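You operate a simulated robot arm through the tools that you are given. There is no shell and no other tool.

You are at the controls of a simulated robot arm. One attempt, no reset.

Task
Drain the cradle compressor's oil into the grey banded can.
Fine: spill nothing; leave the can on the drain ring, the cradle upright and locked, the drain plug closed. Set down upright: grey banded can.

Only the result counts: the job must be done as asked and must still hold three seconds after the hand-in. Knocking over, shifting, dropping, spilling or breaking anything else fails it.

Robot
A 7-joint arm with a three-finger gripper, fixed in place. Base frame: the origin is on the floor under the middle of its stand, x ahead of it, y to its left, z up; the work surface is at about z = 700. Readings come in mm, rad, newtons and seconds.
It reaches about 1342 mm from its shoulder. Its first joint turns from -2.897 to 2.897 rad. Payload 2.69 kg.
Tool frame: the origin (TCP) lies between the finger pads and is the grasp point; the fingertips stand 30 mm ahead of it; z points along the fingers, y is the line along which they close. The gripper opens to 128 mm; its body begins 117 mm behind the TCP.
Orientation is told as [roll, pitch, yaw] about the base's x, y, z axes, in that order, counted from this pose: with the fingers straight down and closing along the base's y, the tool's x points along the base's -x, its y along +y and its z along -z.

Tools
- The arm moves only by the tool nudge_tool. Its argument "commands" is a list of rows, each a list of 7 numbers: the shift along the tool's x, y, z in mm, then the turn, a rotation vector about the tool's x, y, z in rad, then the closure in counts, from 0 (fully open) to 255 (shut). In form: [[tx, ty, tz, rx, ry, rz, gripper], ...]. A call has 1 to 20 rows; each row shifts and turns the commanded pose from where the row before left it, along the tool's axes as they then stand. Rows are played at 5 a second. More than 50 mm and 0.15 rad between two rows, or a gripper value outside its range, and nothing of the call is played. A pose out of reach is approached as far as the arm can. The call stops where the force on the tool passes 90 N (or 10 N more than at its start, if that is more) or the arm is blocked; 0.2 s more then pass. The fingers move at their own pace (about 127 mm/s each) and stop on an object; they squeeze with about 20 N. The grip force told is the motor's: it shows also when the fingers shut on nothing. Time passes only in rows, and 0.2 s behind the last, so rows that do not move let the fingers close. It gives the time, the measured TCP pose, the force on the tool (base axes), the opening and the grip force at its end, in the units of the frame above (readings bear some noise), with the torque about the TCP (base axes, N m) and any sound that the robot's microphone picked up, and new pictures: "show" is both (left out), scene, wrist or none.
- Cameras (640 x 400 px; columns grow to the right, rows downward): "scene" is fixed at [399, -501.3, 1552.6]; the picture's right is [0.63, -0.77, 0.00], its down [-0.51, -0.42, -0.75] and it looks along [0.58, 0.48, -0.66] (base axes); focal length 236 px, centre (320, 200). "wrist" rides on the gripper at [58, 54, -131] in the tool frame; the picture's right is [-0.68, 0.74, 0.00], its down [-0.62, -0.57, -0.55] and it looks along [-0.40, -0.37, 0.84] (tool axes); focal length 234 px, centre (320, 200). There is no depth. A picture from a camera that has moved, and an enlarged one, comes with that camera's place and axes in the base frame and with its lens. The place of the scene camera against the robot may be out by one fixed shift of up to 18 mm in any direction.
- move_column(by): moves the trunk up (or, below 0, down) by that many mm; the arm rides with it, the base frame stays. It gives what a move gives, with no picture.
- close_up(camera, box): a new picture of the part [left, top, right, bottom] of that camera's present view, enlarged. It takes no simulated time.
- close_job(): hands the job in; it is judged then, once.

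Places have to be worked out from the pictures, the camera data and where the tool is seen. Open the gripper and draw the arm clear of the work before you hand the job in, unless the task says otherwise.

The tools are called after "Call:" as name(argument=value, ...) on one line, values as JSON. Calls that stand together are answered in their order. nudge_tool: Moves the arm, as the interface text tells. Its arguments: {"type":"object","properties":{"commands":{"type":"array"},"show":{"type":"string","enum":["both","scene","wrist","none"]}},"required":["commands"]} The other tools are called the same way: move_column (by) moves the trunk up or down; close_up (camera, box) takes an enlarged picture of a part of a camera's view; close_job () hands the job in.

At the start:

```text
clock: 0.0
position: [737.5, -85.5, 1354.9]
tool_rot: [0.0, 0.0, 0.001]
force: [-0.9, 1.1, -0.5]
moment: [-0.03, -0.02, -0.02]
finger_gap: 127.8
grip_force: 0.1
trunk travel left (down, up): [-200.0, 150.0]
```

scene: 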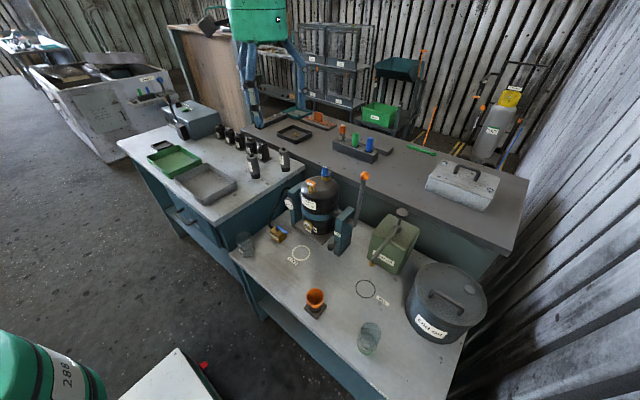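
wrist: 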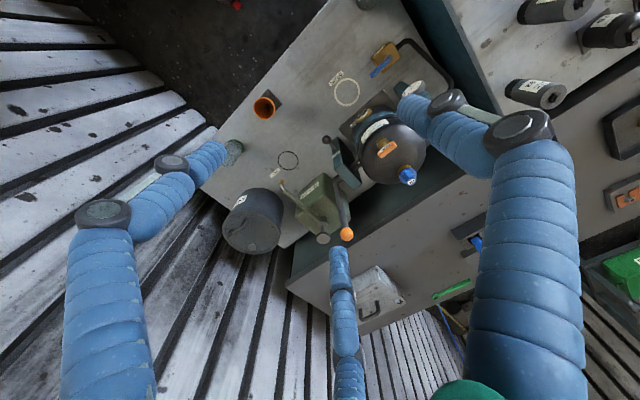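

I start by looking closer at the compressor, rings and the objects on the bench before moving anything.

Call:
close_up(camera="scene", box=[220, 160, 400, 272])

Call:
close_up(camera="scene", box=[280, 230, 500, 368])

Call:
close_up(camera="scene", box=[120, 80, 310, 200])

Call:
close_up(camera="wrist", box=[200, 40, 440, 260])

```text
3.56 times, centred on (310, 216) of scene
camera zoom: at [399.0, -501.3, 1552.6], right [0.63, -0.77, 0.0], down [-0.51, -0.42, -0.75], along [0.58, 0.48, -0.66], focal length 838 px, centre (356, 143)
```

zoom: 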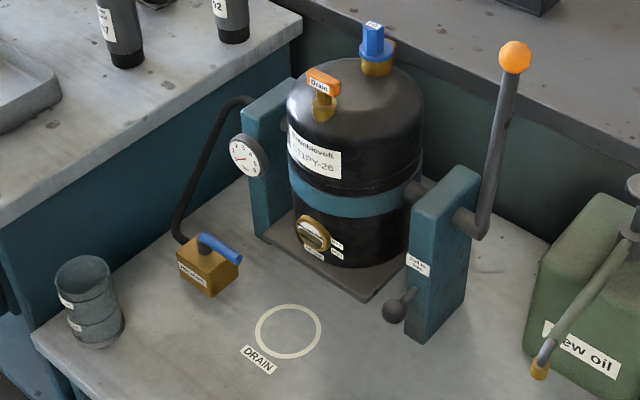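

```text
2.90 times, centred on (390, 299) of scene
camera zoom: at [399.0, -501.3, 1552.6], right [0.63, -0.77, 0.0], down [-0.51, -0.42, -0.75], along [0.58, 0.48, -0.66], focal length 683 px, centre (117, -87)
```

zoom: 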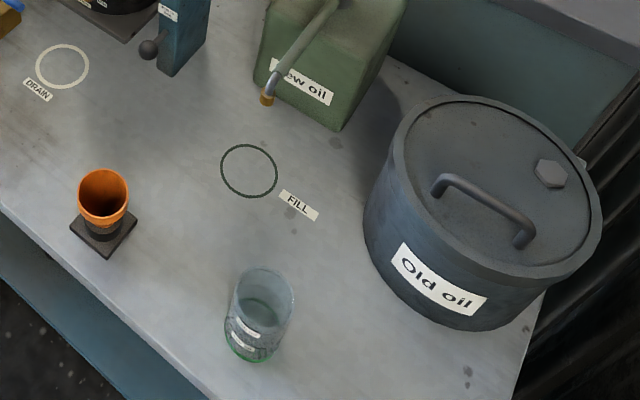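

```text
3.33 times, centred on (215, 140) of scene
camera zoom: at [399.0, -501.3, 1552.6], right [0.63, -0.77, 0.0], down [-0.51, -0.42, -0.75], along [0.58, 0.48, -0.66], focal length 785 px, centre (670, 400)
```

zoom: 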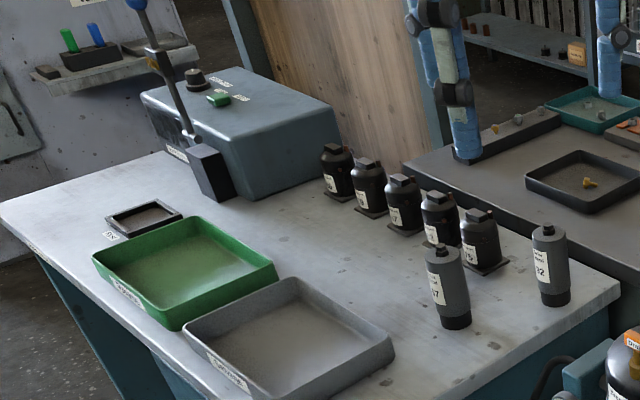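

```text
1.82 times, centred on (320, 150) of wrist
camera zoom: at [678.8, -29.7, 1485.9], right [0.68, 0.74, 0.0], down [0.62, -0.57, 0.55], along [0.4, -0.37, -0.84], focal length 426 px, centre (320, 291)
```

zoom: 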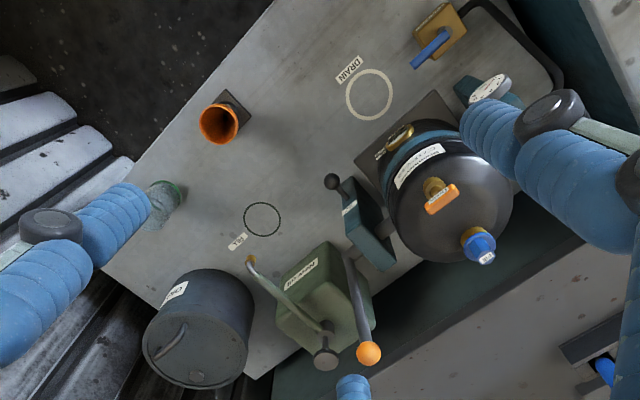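

Zooming further to read the labels on the compressor, the cradle lock and the valve.

Call:
close_up(camera="scene", box=[295, 160, 355, 200])

Call:
close_up(camera="scene", box=[295, 200, 365, 245])

Call:
close_up(camera="scene", box=[225, 185, 325, 265])

Call:
close_up(camera="scene", box=[320, 160, 430, 280])

Call:
close_up(camera="wrist", box=[320, 30, 440, 200])

```text
10.00 times, centred on (325, 180) of scene
camera zoom: at [399.0, -501.3, 1552.6], right [0.63, -0.77, 0.0], down [-0.51, -0.42, -0.75], along [0.58, 0.48, -0.66], focal length 2356 px, centre (270, 400)
```

zoom: 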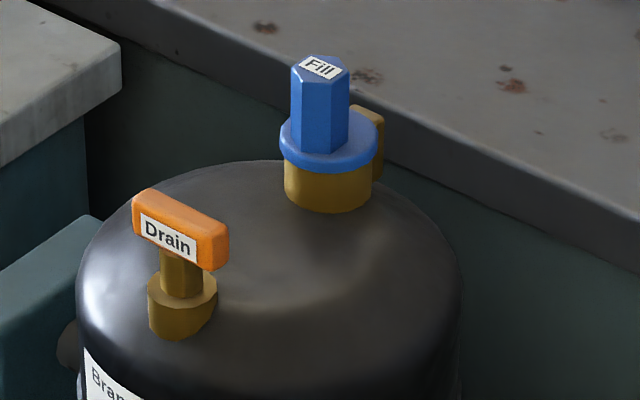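

```text
8.89 times, centred on (330, 222) of scene
camera zoom: at [399.0, -501.3, 1552.6], right [0.63, -0.77, 0.0], down [-0.51, -0.42, -0.75], along [0.58, 0.48, -0.66], focal length 2094 px, centre (231, 0)
```

zoom: 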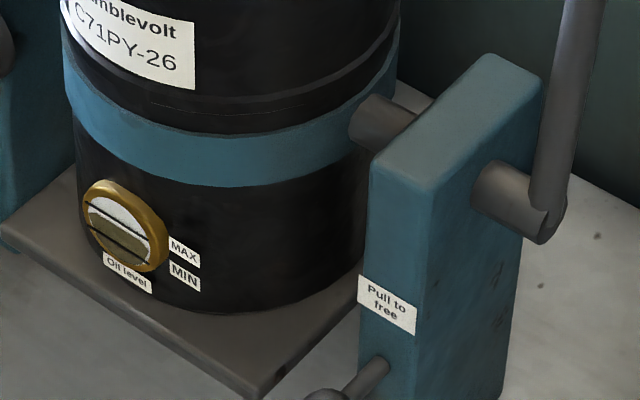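

```text
5.00 times, centred on (275, 225) of scene
camera zoom: at [399.0, -501.3, 1552.6], right [0.63, -0.77, 0.0], down [-0.51, -0.42, -0.75], along [0.58, 0.48, -0.66], focal length 1178 px, centre (545, 75)
```

zoom: 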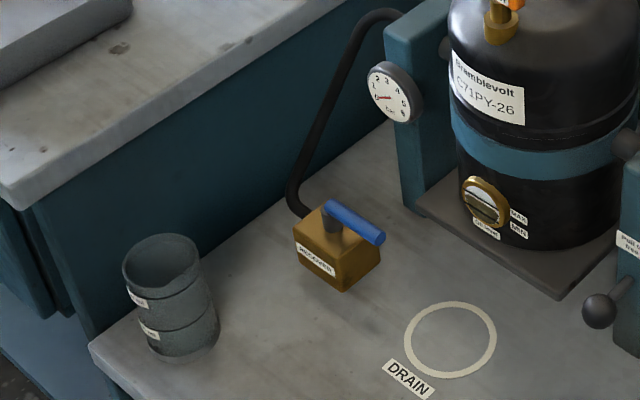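

```text
3.33 times, centred on (375, 220) of scene
camera zoom: at [399.0, -501.3, 1552.6], right [0.63, -0.77, 0.0], down [-0.51, -0.42, -0.75], along [0.58, 0.48, -0.66], focal length 785 px, centre (137, 133)
```

zoom: 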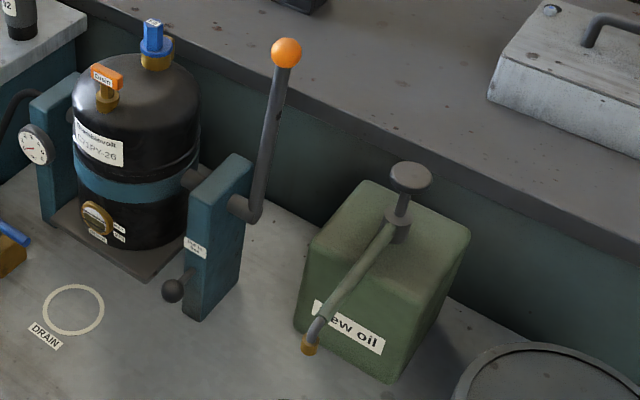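

```text
2.35 times, centred on (380, 115) of wrist
camera zoom: at [678.8, -29.7, 1485.9], right [0.68, 0.74, 0.0], down [0.62, -0.57, 0.55], along [0.4, -0.37, -0.84], focal length 551 px, centre (179, 400)
```

zoom: 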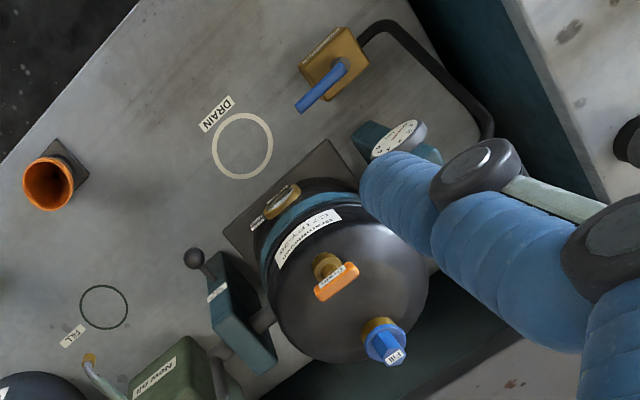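

Reading the valve label, the gauge and the can's labels closely.

Call:
close_up(camera="scene", box=[264, 220, 306, 246])

Call:
close_up(camera="scene", box=[280, 190, 320, 216])

Call:
close_up(camera="scene", box=[225, 225, 285, 262])

Call:
close_up(camera="scene", box=[290, 270, 340, 325])

Call:
close_up(camera="wrist", box=[380, 30, 440, 110])

Call:
close_up(camera="scene", box=[340, 310, 410, 360])

```text
15.24 times, centred on (285, 233) of scene
camera zoom: at [399.0, -501.3, 1552.6], right [0.63, -0.77, 0.0], down [-0.51, -0.42, -0.75], along [0.58, 0.48, -0.66], focal length 3590 px, centre (853, -303)
```

zoom: 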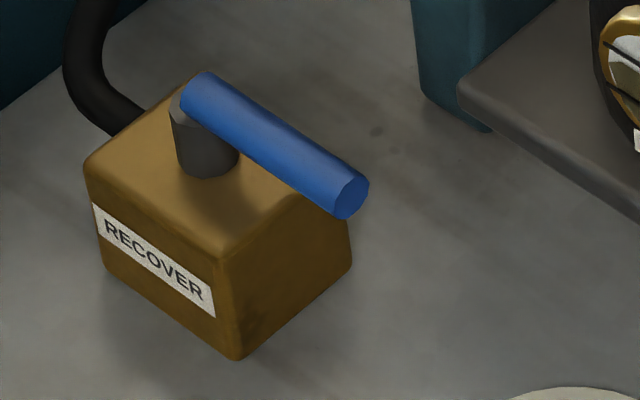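

```text
15.38 times, centred on (300, 203) of scene
camera zoom: at [399.0, -501.3, 1552.6], right [0.63, -0.77, 0.0], down [-0.51, -0.42, -0.75], along [0.58, 0.48, -0.66], focal length 3625 px, centre (628, 154)
```

zoom: 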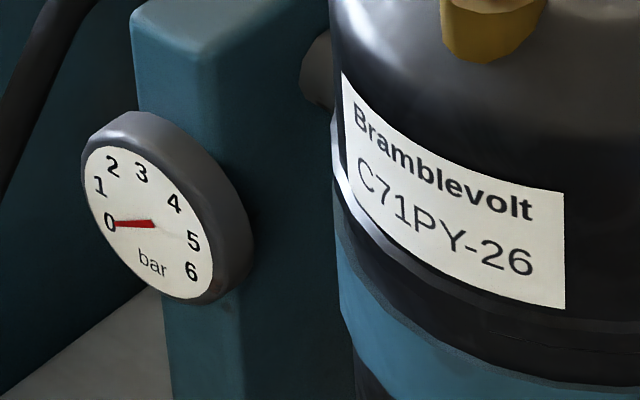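

```text
10.67 times, centred on (255, 244) of scene
camera zoom: at [399.0, -501.3, 1552.6], right [0.63, -0.77, 0.0], down [-0.51, -0.42, -0.75], along [0.58, 0.48, -0.66], focal length 2513 px, centre (1013, -264)
```

zoom: 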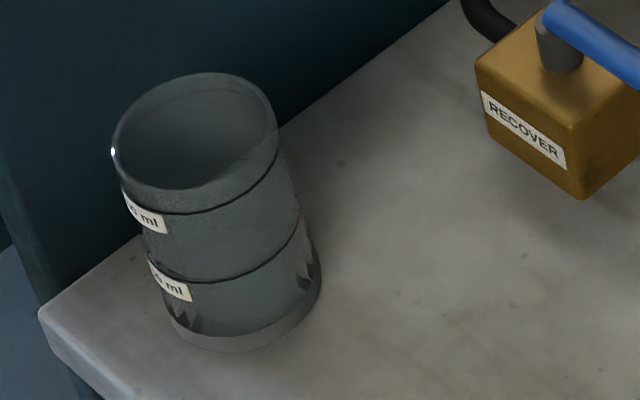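

```text
7.27 times, centred on (315, 298) of scene
camera zoom: at [399.0, -501.3, 1552.6], right [0.63, -0.77, 0.0], down [-0.51, -0.42, -0.75], along [0.58, 0.48, -0.66], focal length 1713 px, centre (356, -509)
```

zoom: 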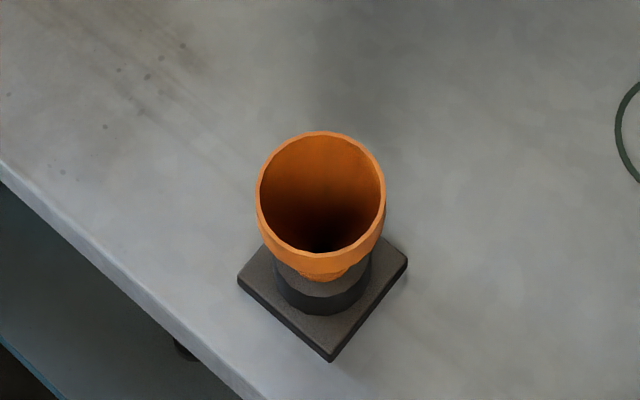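

```text
5.00 times, centred on (410, 70) of wrist
camera zoom: at [678.8, -29.7, 1485.9], right [0.68, 0.74, 0.0], down [0.62, -0.57, 0.55], along [0.4, -0.37, -0.84], focal length 1171 px, centre (-130, 850)
```

zoom: 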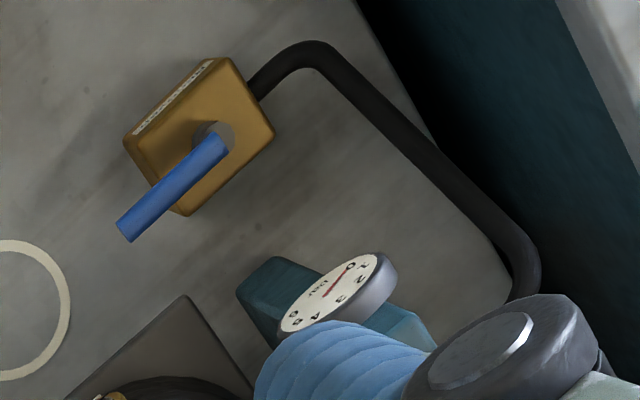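

```text
8.00 times, centred on (375, 335) of scene
camera zoom: at [399.0, -501.3, 1552.6], right [0.63, -0.77, 0.0], down [-0.51, -0.42, -0.75], along [0.58, 0.48, -0.66], focal length 1885 px, centre (-120, -880)
```

zoom: 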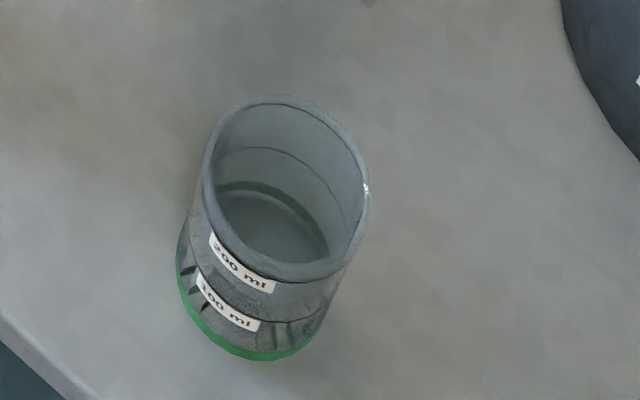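

The gauge reads 0 bar, the grey can is at about (670,135), the drain ring about (818,-45), and the tilt axis runs along y. First I test how the three fingers close, in free air.

Call:
nudge_tool(commands=[[0, 0, 0, 0, 0, 0, 128], [0, 0, 0, 0, 0, 0, 128], [0, 0, 0, 0, 0, 0, 128]], show="wrist")

Call:
nudge_tool(commands=[[0, 0, 0, 0, 0, 0, 255], [0, 0, 0, 0, 0, 0, 255], [0, 0, 0, 0, 0, 0, 255]], show="wrist")

```text
clock: 0.8
position: [736.2, -84.1, 1355.2]
tool_rot: [0.0, -0.001, 0.001]
force: [0.2, -0.1, 0.2]
moment: [0.0, 0.0, 0.01]
finger_gap: 63.7
grip_force: 0.0
trunk travel left (down, up): [-200.0, 150.0]
camera wrist: at [678.8, -29.7, 1486.0], right [0.68, 0.74, 0.0], down [0.62, -0.57, 0.55], along [0.4, -0.37, -0.84], focal length 234 px, centre (320, 200)
```

wrist: 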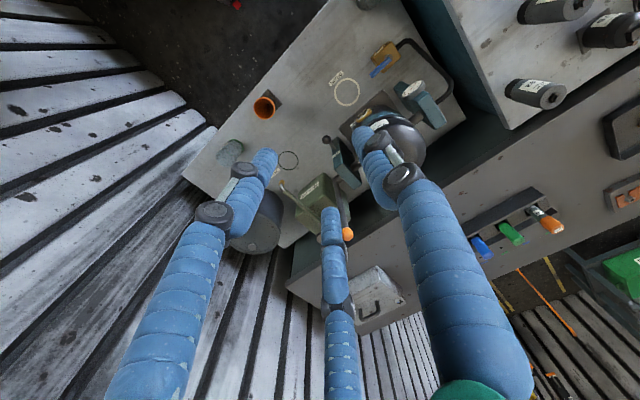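

```text
clock: 1.6
position: [737.0, -84.2, 1354.9]
tool_rot: [-0.001, 0.0, 0.002]
force: [0.1, 0.2, -0.6]
moment: [0.05, 0.02, 0.04]
finger_gap: 2.6
grip_force: 20.3
trunk travel left (down, up): [-200.0, 150.0]
camera wrist: at [678.9, -29.7, 1485.9], right [0.68, 0.74, 0.0], down [0.62, -0.57, 0.55], along [0.4, -0.37, -0.84], focal length 234 px, centre (320, 200)
```

wrist: 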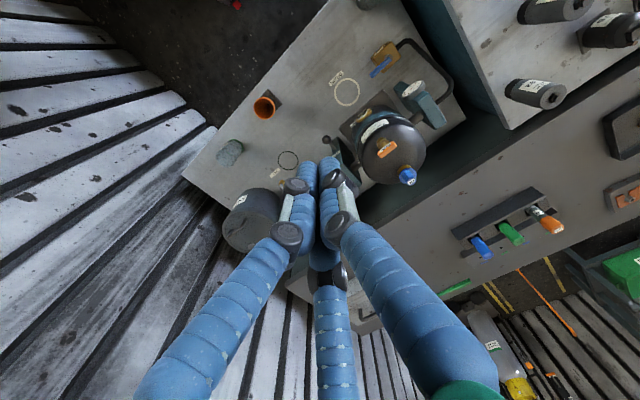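

The fingers close radially (three-fold). My estimates: drain handle (893,-46,1041), lever ball (967,-216,1103), lock knob (859,-171,803), grey can near (670,135) with the raised left table at y≈200. I move towards the can and yaw by 60° so no finger points at the left table.

Call:
nudge_tool(commands=[[8, 23, 33, 0, 0, 0, 65], [8, 23, 33, 0, 0, 0, 65], [8, 23, 33, 0, 0, 0, 65], [8, 23, 33, 0, 0, 0, 65], [8, 23, 33, 0, 0, 0, 65], [8, 23, 33, 0, 0, 0, 65], [0, 0, 0, 0, 0, -0.1496, 65], [0, 0, 0, 0, 0, -0.1496, 65], [0, 0, 0, 0, 0, -0.1496, 65], [0, 0, 0, 0, 0, -0.1496, 65], [0, 0, 0, 0, 0, -0.1496, 65], [0, 0, 0, 0, 0, -0.1496, 65], [0, 0, 0, 0, 0, -0.1496, 65], [0, 0, 0, 0, 0, 0, 65]])

```text
clock: 4.6
position: [688.8, 53.2, 1156.1]
tool_rot: [-0.001, -0.001, 1.05]
force: [0.0, 0.1, -0.1]
moment: [0.01, -0.01, 0.02]
finger_gap: 95.5
grip_force: 0.0
trunk travel left (down, up): [-200.0, 150.0]
camera wrist: at [613.8, 30.7, 1287.8], right [-0.3, 0.95, 0.0], down [0.8, 0.25, 0.55], along [0.52, 0.16, -0.84], focal length 234 px, centre (320, 200)
```

scene: 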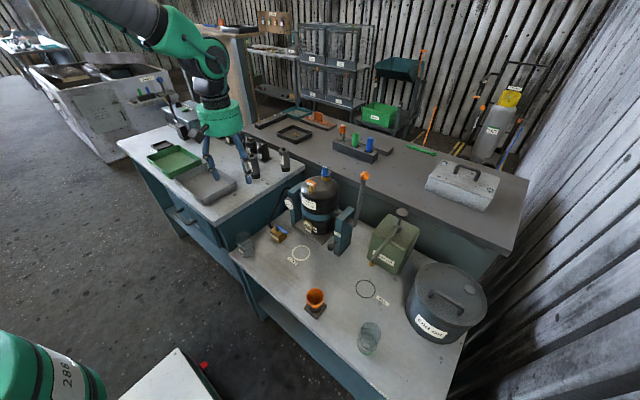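
wrist: 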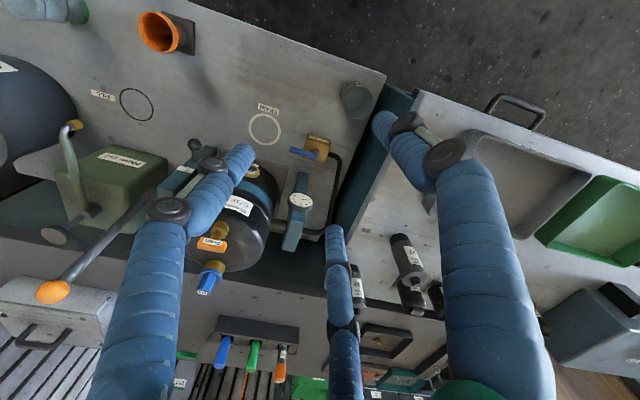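

Zooming on the hand for its size, and on the can in the wrist view to triangulate it.

Call:
close_up(camera="scene", box=[160, 20, 300, 200])

Call:
close_up(camera="wrist", box=[220, 60, 420, 260])

```text
2.22 times, centred on (230, 110) of scene
camera zoom: at [399.0, -501.3, 1552.6], right [0.63, -0.77, 0.0], down [-0.51, -0.42, -0.75], along [0.58, 0.48, -0.66], focal length 524 px, centre (520, 400)
```

zoom: 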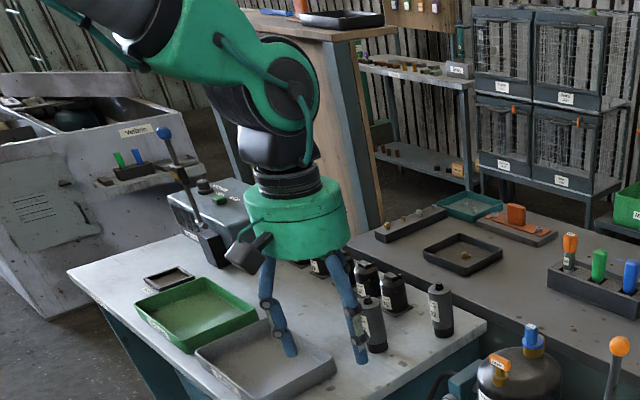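

```text
2.00 times, centred on (320, 160) of wrist
camera zoom: at [613.8, 30.7, 1287.8], right [-0.3, 0.95, 0.0], down [0.8, 0.25, 0.55], along [0.52, 0.16, -0.84], focal length 468 px, centre (320, 280)
```

zoom: 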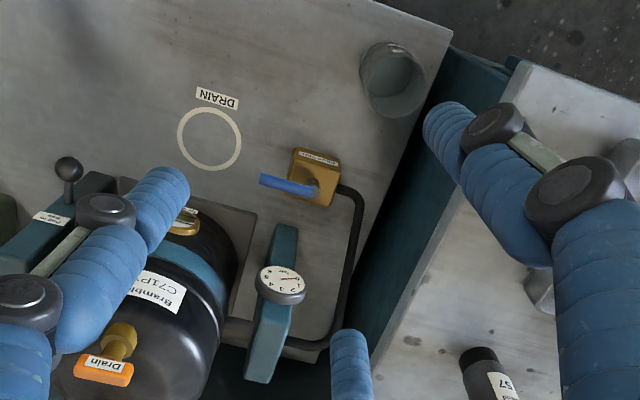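

Call:
close_up(camera="wrist", box=[320, 60, 400, 130])

Call:
close_up(camera="wrist", box=[230, 90, 340, 190])

```text
5.71 times, centred on (360, 95) of wrist
camera zoom: at [613.8, 30.7, 1287.8], right [-0.3, 0.95, 0.0], down [0.8, 0.25, 0.55], along [0.52, 0.16, -0.84], focal length 1338 px, centre (91, 800)
```

zoom: 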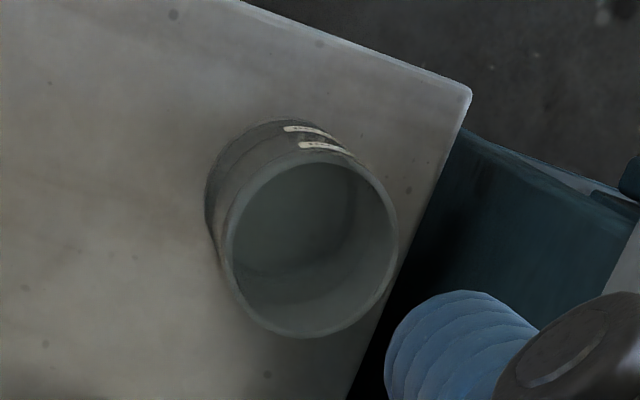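

```text
4.00 times, centred on (285, 140) of wrist
camera zoom: at [613.8, 30.7, 1287.8], right [-0.3, 0.95, 0.0], down [0.8, 0.25, 0.55], along [0.52, 0.16, -0.84], focal length 937 px, centre (460, 440)
```

zoom: 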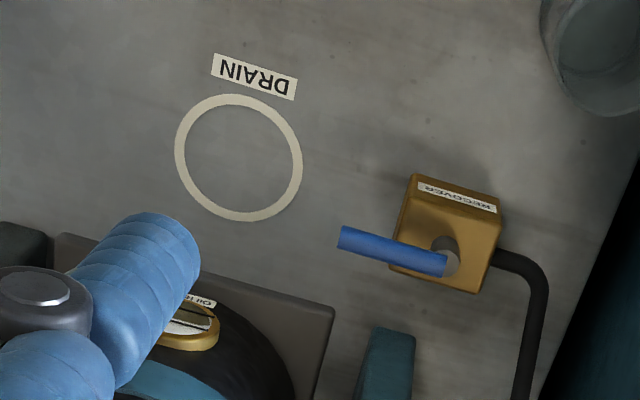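

The palm is about 120 mm across, so at the ring a vertical hand would touch the compressor; I will set the can down a bit short of the ring and slide it in. The can is at about (680,134), rim about z=795. I move above it.

Call:
nudge_tool(commands=[[-32.9, 24, 0, 0, 0, 0, 65], [-32.9, 24, 0, 0, 0, 0, 65], [0, 0, 40, 0, 0, 0, 65], [0, 0, 40, 0, 0, 0, 65], [0, 0, 40, 0, 0, 0, 65], [0, 0, 40, 0, 0, 0, 65], [0, 0, 40, 0, 0, 0, 65], [0, 0, 0, 0, 0, 0, 65]])

```text
clock: 6.4
position: [680.3, 135.8, 956.5]
tool_rot: [0.0, 0.0, 1.047]
force: [-0.2, 1.4, 0.0]
moment: [0.02, 0.06, 0.0]
finger_gap: 95.3
grip_force: 0.0
trunk travel left (down, up): [-200.0, 150.0]
camera wrist: at [605.7, 112.2, 1086.2], right [-0.3, 0.95, 0.0], down [0.8, 0.25, 0.55], along [0.52, 0.16, -0.84], focal length 234 px, centre (320, 200)
```

scene: 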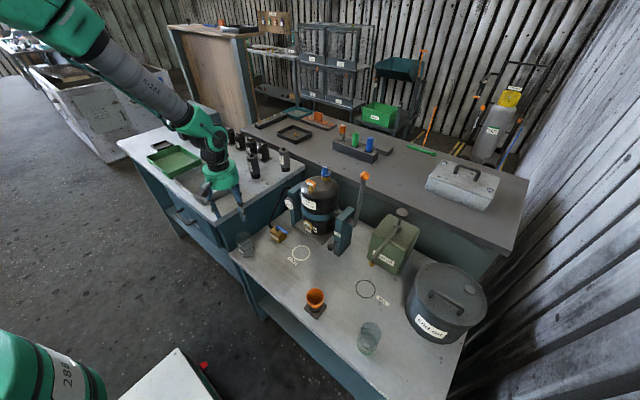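
wrist: 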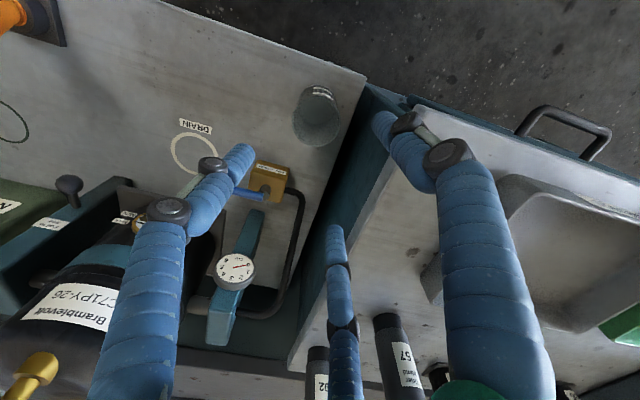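

Call:
close_up(camera="wrist", box=[250, 60, 410, 160])

Call:
close_up(camera="scene", box=[190, 150, 290, 260])

```text
4.00 times, centred on (330, 110) of wrist
camera zoom: at [605.7, 112.2, 1086.2], right [-0.3, 0.95, 0.0], down [0.8, 0.25, 0.55], along [0.52, 0.16, -0.84], focal length 937 px, centre (280, 560)
```

zoom: 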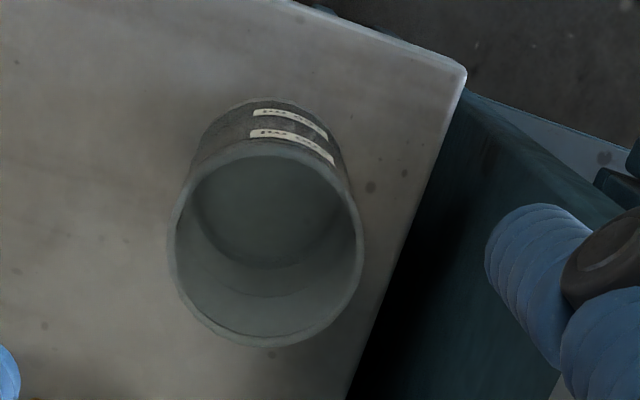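

```text
3.64 times, centred on (240, 205) of scene
camera zoom: at [399.0, -501.3, 1552.6], right [0.63, -0.77, 0.0], down [-0.51, -0.42, -0.75], along [0.58, 0.48, -0.66], focal length 857 px, centre (611, 182)
```

zoom: 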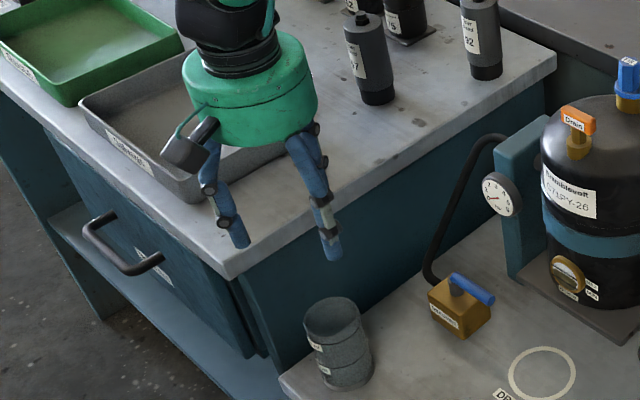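

The can centre refines to (678,131); the left table's edge is at y≈193, z≈895, so I keep the palm just above it. Descending in steps to z≈800.

Call:
nudge_tool(commands=[[5.8, 0.1, 0, 0, 0, 0, 65], [0, 0, 39, 0, 0, 0, 65], [0, 0, 39, 0, 0, 0, 65], [0, 0, 39, 0, 0, 0, 65], [0, 0, 38, 0, 0, 0, 65], [0, 0, 0, 0, 0, 0, 65]])

```text
clock: 7.8
position: [677.4, 130.0, 801.4]
tool_rot: [0.001, 0.002, 1.048]
force: [-0.1, 0.3, 0.6]
moment: [-0.01, 0.01, 0.03]
finger_gap: 95.1
grip_force: 0.2
trunk travel left (down, up): [-200.0, 150.0]
camera wrist: at [602.9, 107.6, 931.6], right [-0.3, 0.95, 0.0], down [0.8, 0.25, 0.55], along [0.52, 0.16, -0.84], focal length 234 px, centre (320, 200)
```

scene: 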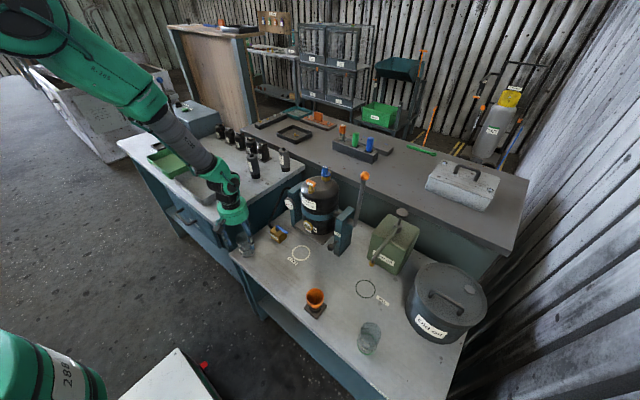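
wrist: 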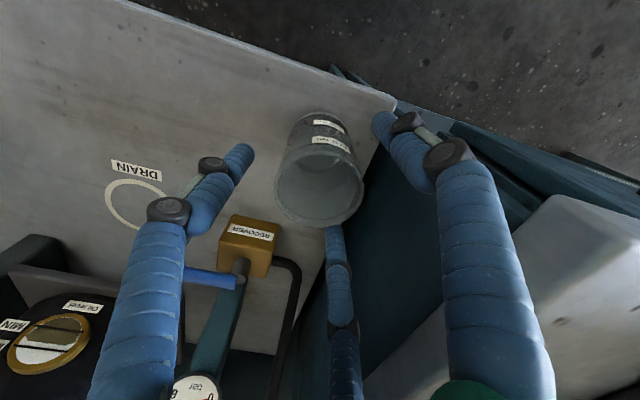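

Call:
close_up(camera="wrist", box=[220, 80, 420, 260])

Call:
close_up(camera="scene", box=[195, 170, 285, 270])

```text
2.22 times, centred on (320, 170) of wrist
camera zoom: at [602.9, 107.6, 931.6], right [-0.3, 0.95, 0.0], down [0.8, 0.25, 0.55], along [0.52, 0.16, -0.84], focal length 520 px, centre (320, 267)
```

zoom: 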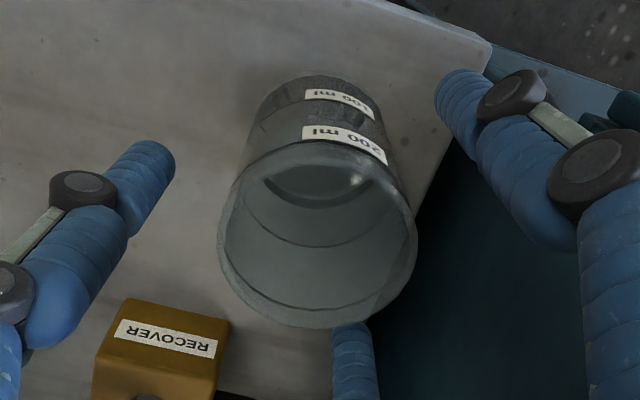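

```text
4.00 times, centred on (240, 220) of scene
camera zoom: at [399.0, -501.3, 1552.6], right [0.63, -0.77, 0.0], down [-0.51, -0.42, -0.75], along [0.58, 0.48, -0.66], focal length 942 px, centre (640, 120)
```

zoom: 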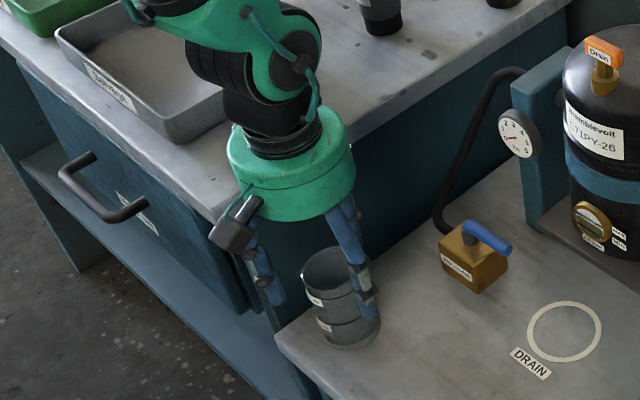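

The rim centre is at (678.7,131.2,791), centred between the fingers. I lower 14 mm more and close on the can.

Call:
nudge_tool(commands=[[0, 0, 7, 0, 0, 0, 65], [0, 0, 7, 0, 0, 0, 65], [0, 0, 0, 0, 0, 0, 110], [0, 0, 0, 0, 0, 0, 130], [0, 0, 0, 0, 0, 0, 150], [0, 0, 0, 0, 0, 0, 170], [0, 0, 0, 0, 0, 0, 170]])

```text
clock: 9.4
position: [678.0, 130.3, 787.6]
tool_rot: [0.0, 0.0, 1.047]
force: [-0.1, 1.0, -1.9]
moment: [0.01, 0.06, -0.03]
finger_gap: 57.9
grip_force: 12.1
trunk travel left (down, up): [-200.0, 150.0]
camera wrist: at [602.3, 107.4, 918.4], right [-0.3, 0.95, 0.0], down [0.8, 0.25, 0.55], along [0.52, 0.16, -0.84], focal length 234 px, centre (320, 200)
```

scene: 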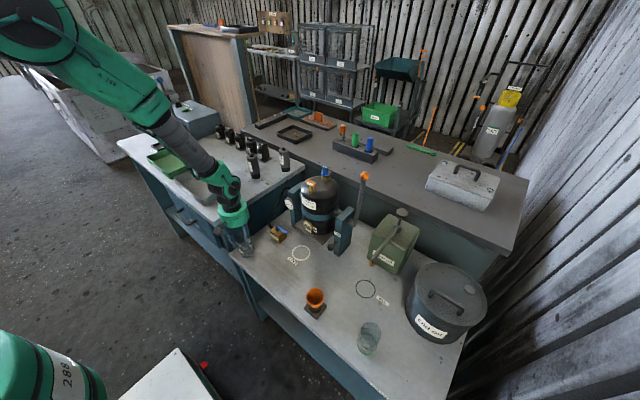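
wrist: 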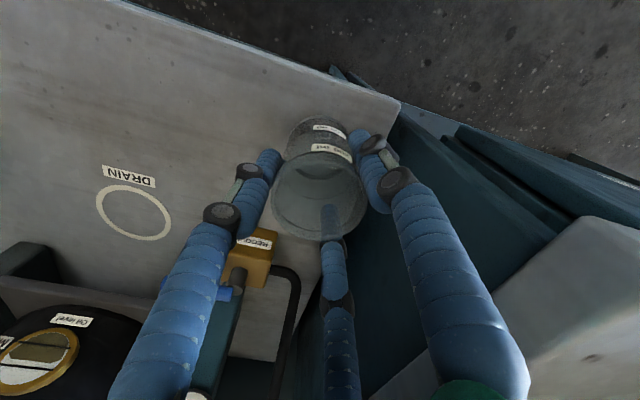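

The fingers stopped at 58 mm on the can. I firm up the grip and lift a little to check.

Call:
nudge_tool(commands=[[0, 0, 0, 0, 0, 0, 200], [0, 0, 0, 0, 0, 0, 200], [0, 0, -15, 0, 0, 0, 200], [0, 0, -15, 0, 0, 0, 200], [0, 0, 0, 0, 0, 0, 200]])

Call:
close_up(camera="scene", box=[195, 170, 285, 270])

Call:
close_up(camera="wrist", box=[220, 80, 420, 260])

```text
clock: 10.6
position: [676.3, 130.0, 818.0]
tool_rot: [0.0, 0.001, 1.046]
force: [-0.7, 0.3, -0.9]
moment: [-0.03, 0.0, -0.01]
finger_gap: 57.5
grip_force: 19.5
trunk travel left (down, up): [-200.0, 150.0]
camera wrist: at [601.5, 106.9, 948.7], right [-0.3, 0.95, 0.0], down [0.8, 0.25, 0.55], along [0.52, 0.16, -0.84], focal length 234 px, centre (320, 200)
```

scene: 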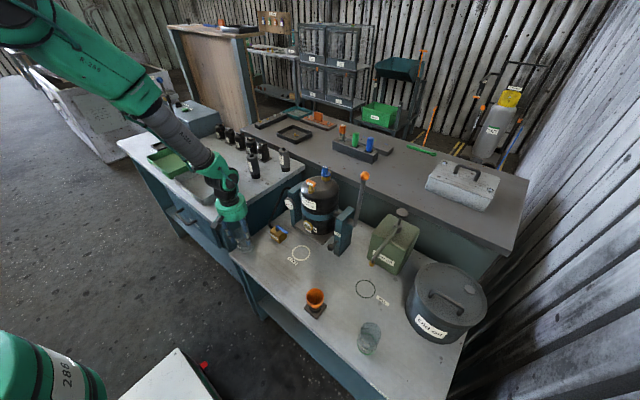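
wrist: 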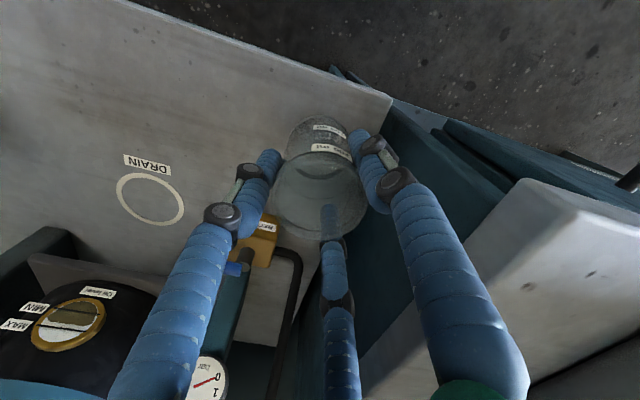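

```text
4.00 times, centred on (240, 220) of scene
camera zoom: at [399.0, -501.3, 1552.6], right [0.63, -0.77, 0.0], down [-0.51, -0.42, -0.75], along [0.58, 0.48, -0.66], focal length 942 px, centre (640, 120)
```

zoom: 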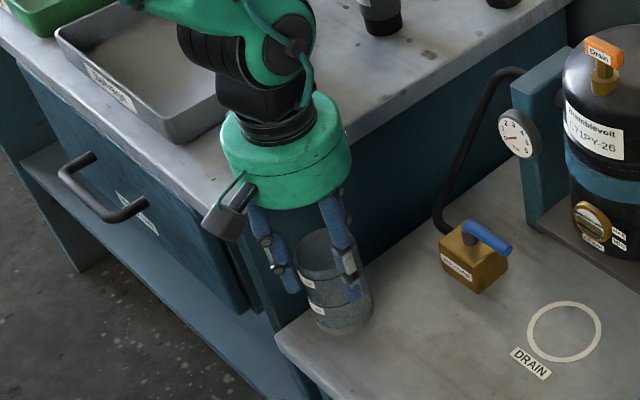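

```text
2.22 times, centred on (320, 170) of wrist
camera zoom: at [601.5, 106.9, 948.7], right [-0.3, 0.95, 0.0], down [0.8, 0.25, 0.55], along [0.52, 0.16, -0.84], focal length 520 px, centre (320, 267)
```

zoom: 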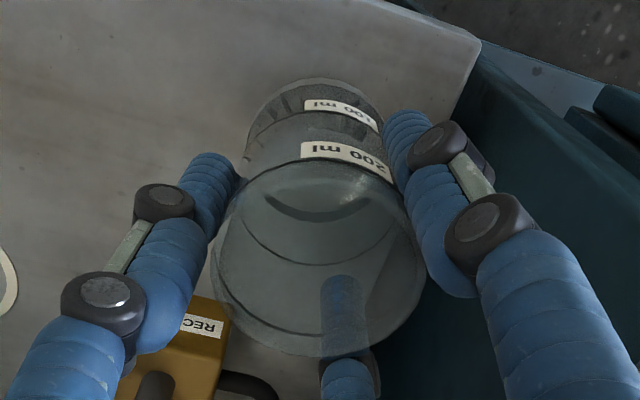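

The can is held upright and lifted. I raise it clear, yaw 30° so that one finger points to the robot, and carry it to a spot just short of the drain ring.

Call:
nudge_tool(commands=[[0, 0, -45, 0, 0, 0, 200], [0, 0, -45, 0, 0, 0, 200], [0, 0, -45, 0, 0, 0, 200], [0, 0, 0, 0, 0, -0.131, 200], [0, 0, 0, 0, 0, -0.131, 200], [0, 0, 0, 0, 0, -0.131, 200], [0, 0, 0, 0, 0, -0.131, 200], [35.7, -22.2, 0, 0, 0, 0, 200], [35.7, -22.2, 0, 0, 0, 0, 200], [35.7, -22.2, 0, 0, 0, 0, 200], [35.7, -22.2, 0, 0, 0, 0, 200], [35.7, -22.2, 0, 0, 0, 0, 200], [0, 0, 0, 0, 0, 0, 200]])

Call:
close_up(camera="scene", box=[220, 130, 380, 270])

```text
clock: 13.4
position: [787.7, -50.4, 953.1]
tool_rot: [0.001, 0.0, 1.57]
force: [0.2, 0.3, -1.6]
moment: [0.06, 0.0, 0.0]
finger_gap: 57.3
grip_force: 19.9
trunk travel left (down, up): [-200.0, 150.0]
camera wrist: at [735.6, -107.4, 1084.2], right [-0.74, 0.68, 0.0], down [0.57, 0.62, 0.55], along [0.37, 0.4, -0.84], focal length 234 px, centre (320, 200)
```

scene: 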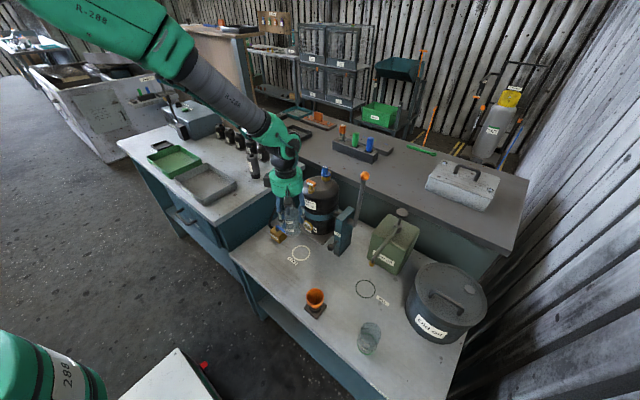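
wrist: 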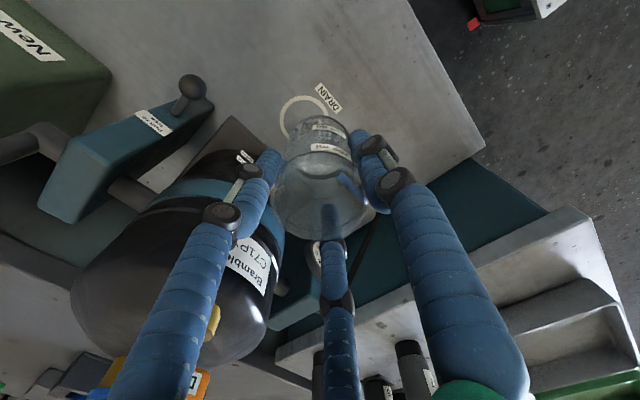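

```text
2.86 times, centred on (300, 200) of scene
camera zoom: at [399.0, -501.3, 1552.6], right [0.63, -0.77, 0.0], down [-0.51, -0.42, -0.75], along [0.58, 0.48, -0.66], focal length 673 px, centre (377, 200)
```

zoom: 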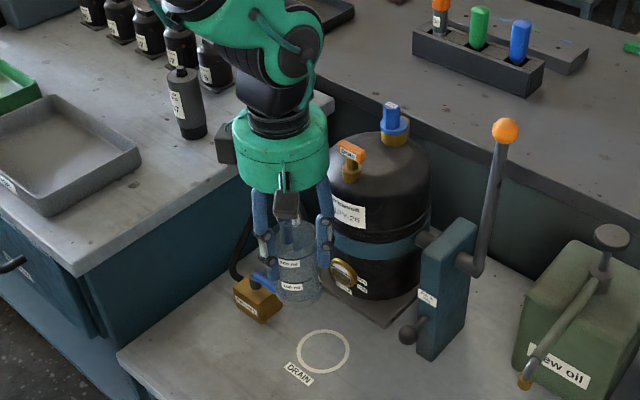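

Call:
close_up(camera="wrist", box=[240, 70, 400, 170])

```text
4.00 times, centred on (320, 120) of wrist
camera zoom: at [735.6, -107.4, 1084.2], right [-0.74, 0.68, 0.0], down [0.57, 0.62, 0.55], along [0.37, 0.4, -0.84], focal length 937 px, centre (320, 520)
```

zoom: 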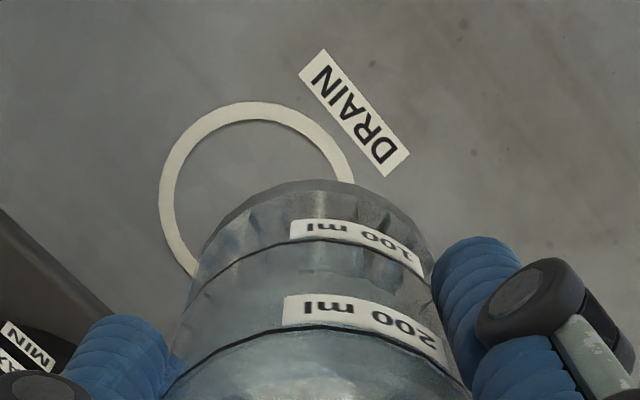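

The ring centre is about (820.5,-49.5), and the can hangs at (789,-49), lined up in y. I lower it nearly to the bench.

Call:
nudge_tool(commands=[[0, 0, 40, 0, 0, 0, 200], [0, 0, 40, 0, 0, 0, 200], [0, 0, 40, 0, 0, 0, 200], [0, 0, 40, 0, 0, 0, 200], [0, 0, 0, 0, 0, 0, 200]])

Call:
close_up(camera="scene", box=[220, 130, 380, 270])

```text
clock: 14.6
position: [788.6, -49.6, 793.1]
tool_rot: [-0.001, 0.001, 1.571]
force: [1.3, 0.2, -2.8]
moment: [0.0, 0.06, -0.03]
finger_gap: 57.2
grip_force: 20.1
trunk travel left (down, up): [-200.0, 150.0]
camera wrist: at [735.7, -106.7, 922.4], right [-0.74, 0.68, 0.0], down [0.57, 0.62, 0.55], along [0.37, 0.4, -0.84], focal length 234 px, centre (320, 200)
```

scene: 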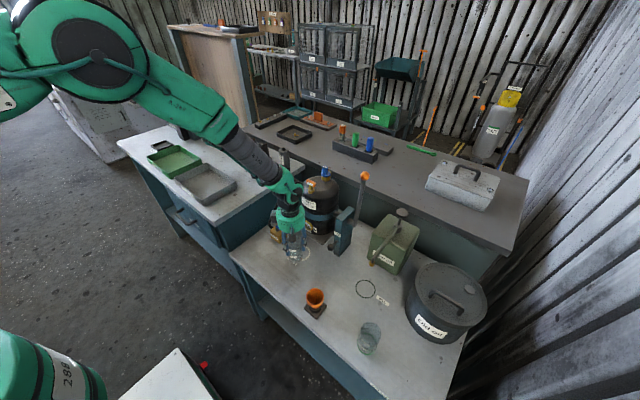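
wrist: 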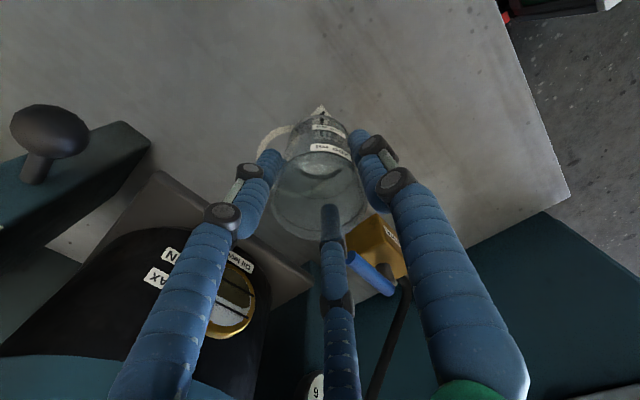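

```text
2.86 times, centred on (300, 200) of scene
camera zoom: at [399.0, -501.3, 1552.6], right [0.63, -0.77, 0.0], down [-0.51, -0.42, -0.75], along [0.58, 0.48, -0.66], focal length 673 px, centre (377, 200)
```

zoom: 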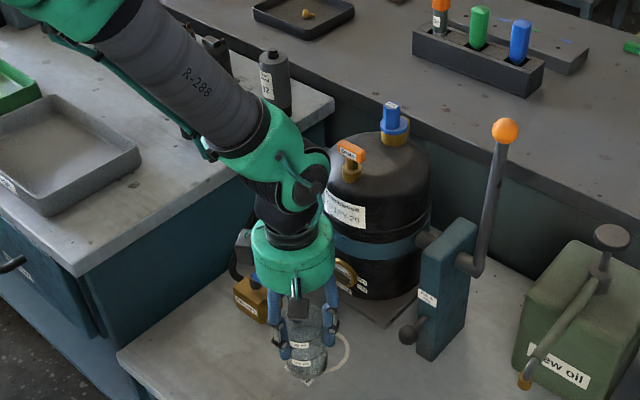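

The can hovers about 4 mm above the bench. I lower it and open slowly.

Call:
nudge_tool(commands=[[0, 0, 2, 0, 0, 0, 200], [0, 0, 1.5, 0, 0, 0, 200], [0, 0, 0, 0, 0, 0, 200], [0, 0, 0, 0, 0, 0, 150], [0, 0, 0, 0, 0, 0, 130], [0, 0, 0, 0, 0, 0, 120], [0, 0, 0, 0, 0, 0, 100], [0, 0, 0, 0, 0, 0, 80], [0, 0, 0, 0, 0, 0, 80]])

Call:
close_up(camera="wrist", box=[220, 80, 420, 260])

Call:
close_up(camera="scene", box=[250, 190, 360, 280])

```text
clock: 16.6
position: [788.7, -48.7, 788.6]
tool_rot: [0.0, 0.0, 1.572]
force: [0.4, 0.3, 0.1]
moment: [0.03, 0.0, -0.02]
finger_gap: 87.9
grip_force: 0.1
trunk travel left (down, up): [-200.0, 150.0]
camera wrist: at [735.2, -106.5, 919.9], right [-0.74, 0.68, 0.0], down [0.57, 0.62, 0.55], along [0.37, 0.4, -0.84], focal length 234 px, centre (320, 200)
```

scene: 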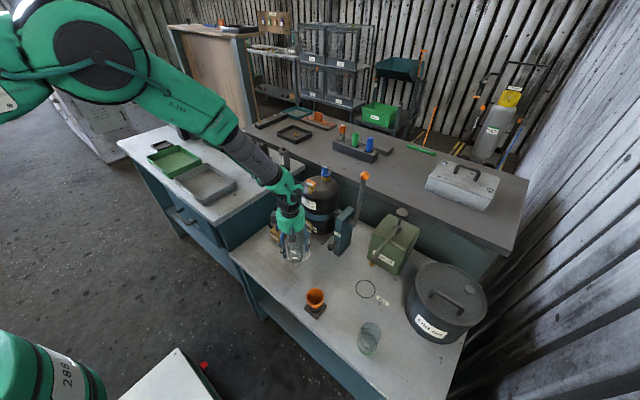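
wrist: 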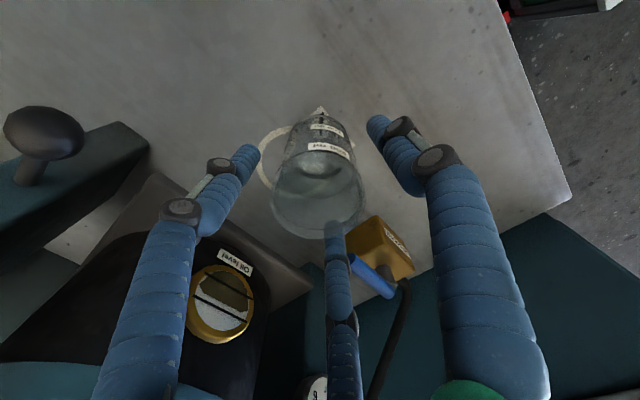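

```text
2.22 times, centred on (320, 170) of wrist
camera zoom: at [735.2, -106.5, 919.9], right [-0.74, 0.68, 0.0], down [0.57, 0.62, 0.55], along [0.37, 0.4, -0.84], focal length 520 px, centre (320, 267)
```

zoom: 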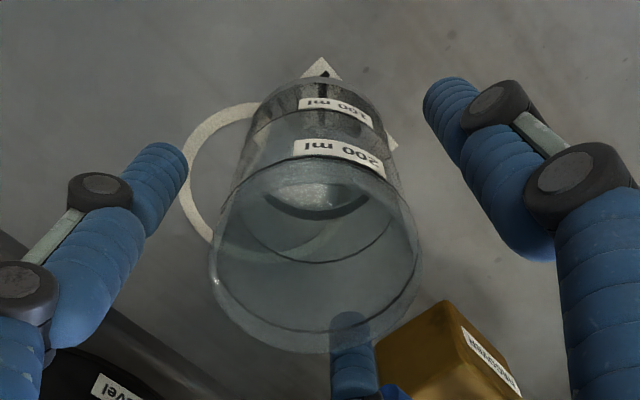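

```text
4.44 times, centred on (305, 235) of scene
camera zoom: at [399.0, -501.3, 1552.6], right [0.63, -0.77, 0.0], down [-0.51, -0.42, -0.75], along [0.58, 0.48, -0.66], focal length 1047 px, centre (387, 44)
```

zoom: 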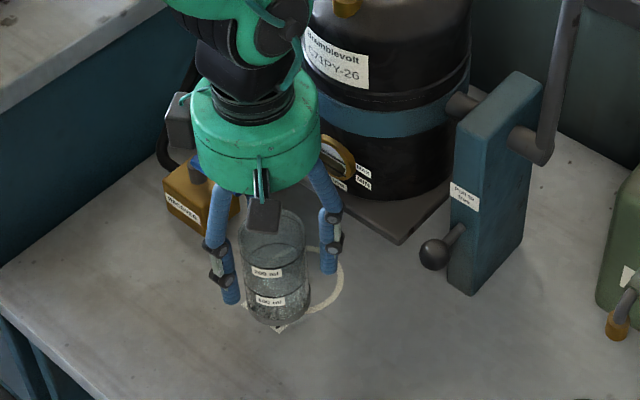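

The can stands upright at about (789,-49). I raise the hand off it, back off 60 mm, and half-close the fingers to use two of them as a pusher.

Call:
nudge_tool(commands=[[0, 0, -25, 0, 0, 0, 70], [0, 0, -25, 0, 0, 0, 70], [0, 0, -25, 0, 0, 0, 70], [0, 30, 0, 0, 0, 0, 70], [0, 30, 0, 0, 0, 0, 120], [0, 0, 0, 0, 0, 0, 176], [0, 0, 0, 0, 0, 0, 176], [0, 0, 0, 0, 0, 0, 176]])

Call:
close_up(camera="wrist", box=[160, 60, 460, 260])

Call:
close_up(camera="scene", box=[250, 190, 360, 280])

```text
clock: 18.4
position: [728.4, -49.1, 864.3]
tool_rot: [0.0, 0.0, 1.571]
force: [0.1, -0.7, -0.2]
moment: [-0.01, 0.02, 0.03]
finger_gap: 39.6
grip_force: 0.0
trunk travel left (down, up): [-200.0, 150.0]
camera wrist: at [675.3, -106.7, 995.3], right [-0.74, 0.68, 0.0], down [0.57, 0.62, 0.55], along [0.37, 0.4, -0.84], focal length 234 px, centre (320, 200)
```

scene: 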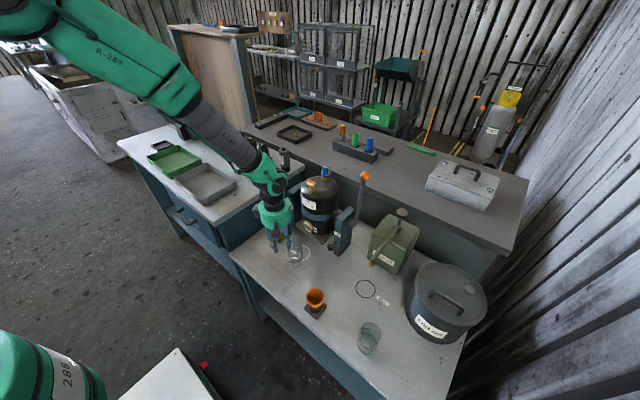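
wrist: 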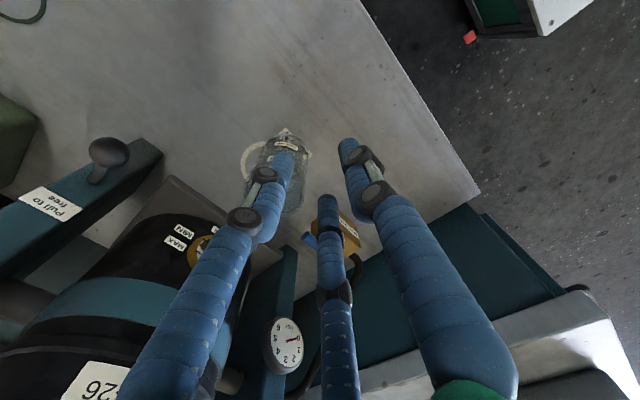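

```text
2.00 times, centred on (310, 160) of wrist
camera zoom: at [675.3, -106.7, 995.3], right [-0.74, 0.68, 0.0], down [0.57, 0.62, 0.55], along [0.37, 0.4, -0.84], focal length 468 px, centre (340, 280)
```

zoom: 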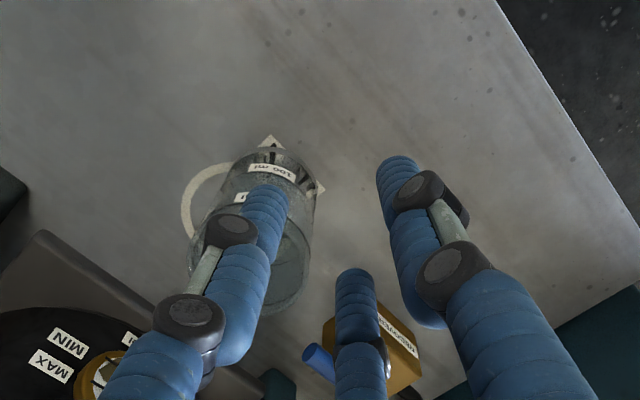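

```text
4.44 times, centred on (305, 235) of scene
camera zoom: at [399.0, -501.3, 1552.6], right [0.63, -0.77, 0.0], down [-0.51, -0.42, -0.75], along [0.58, 0.48, -0.66], focal length 1047 px, centre (387, 44)
```

zoom: 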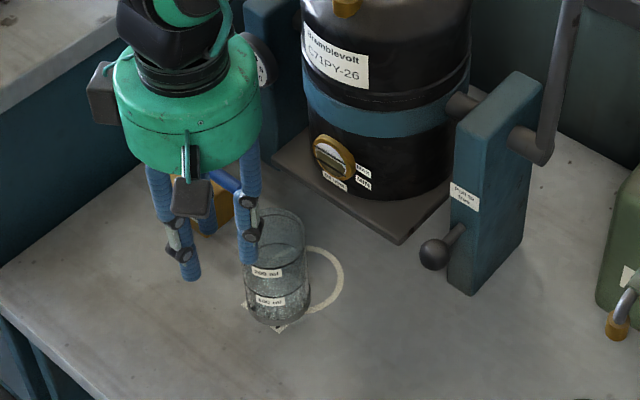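

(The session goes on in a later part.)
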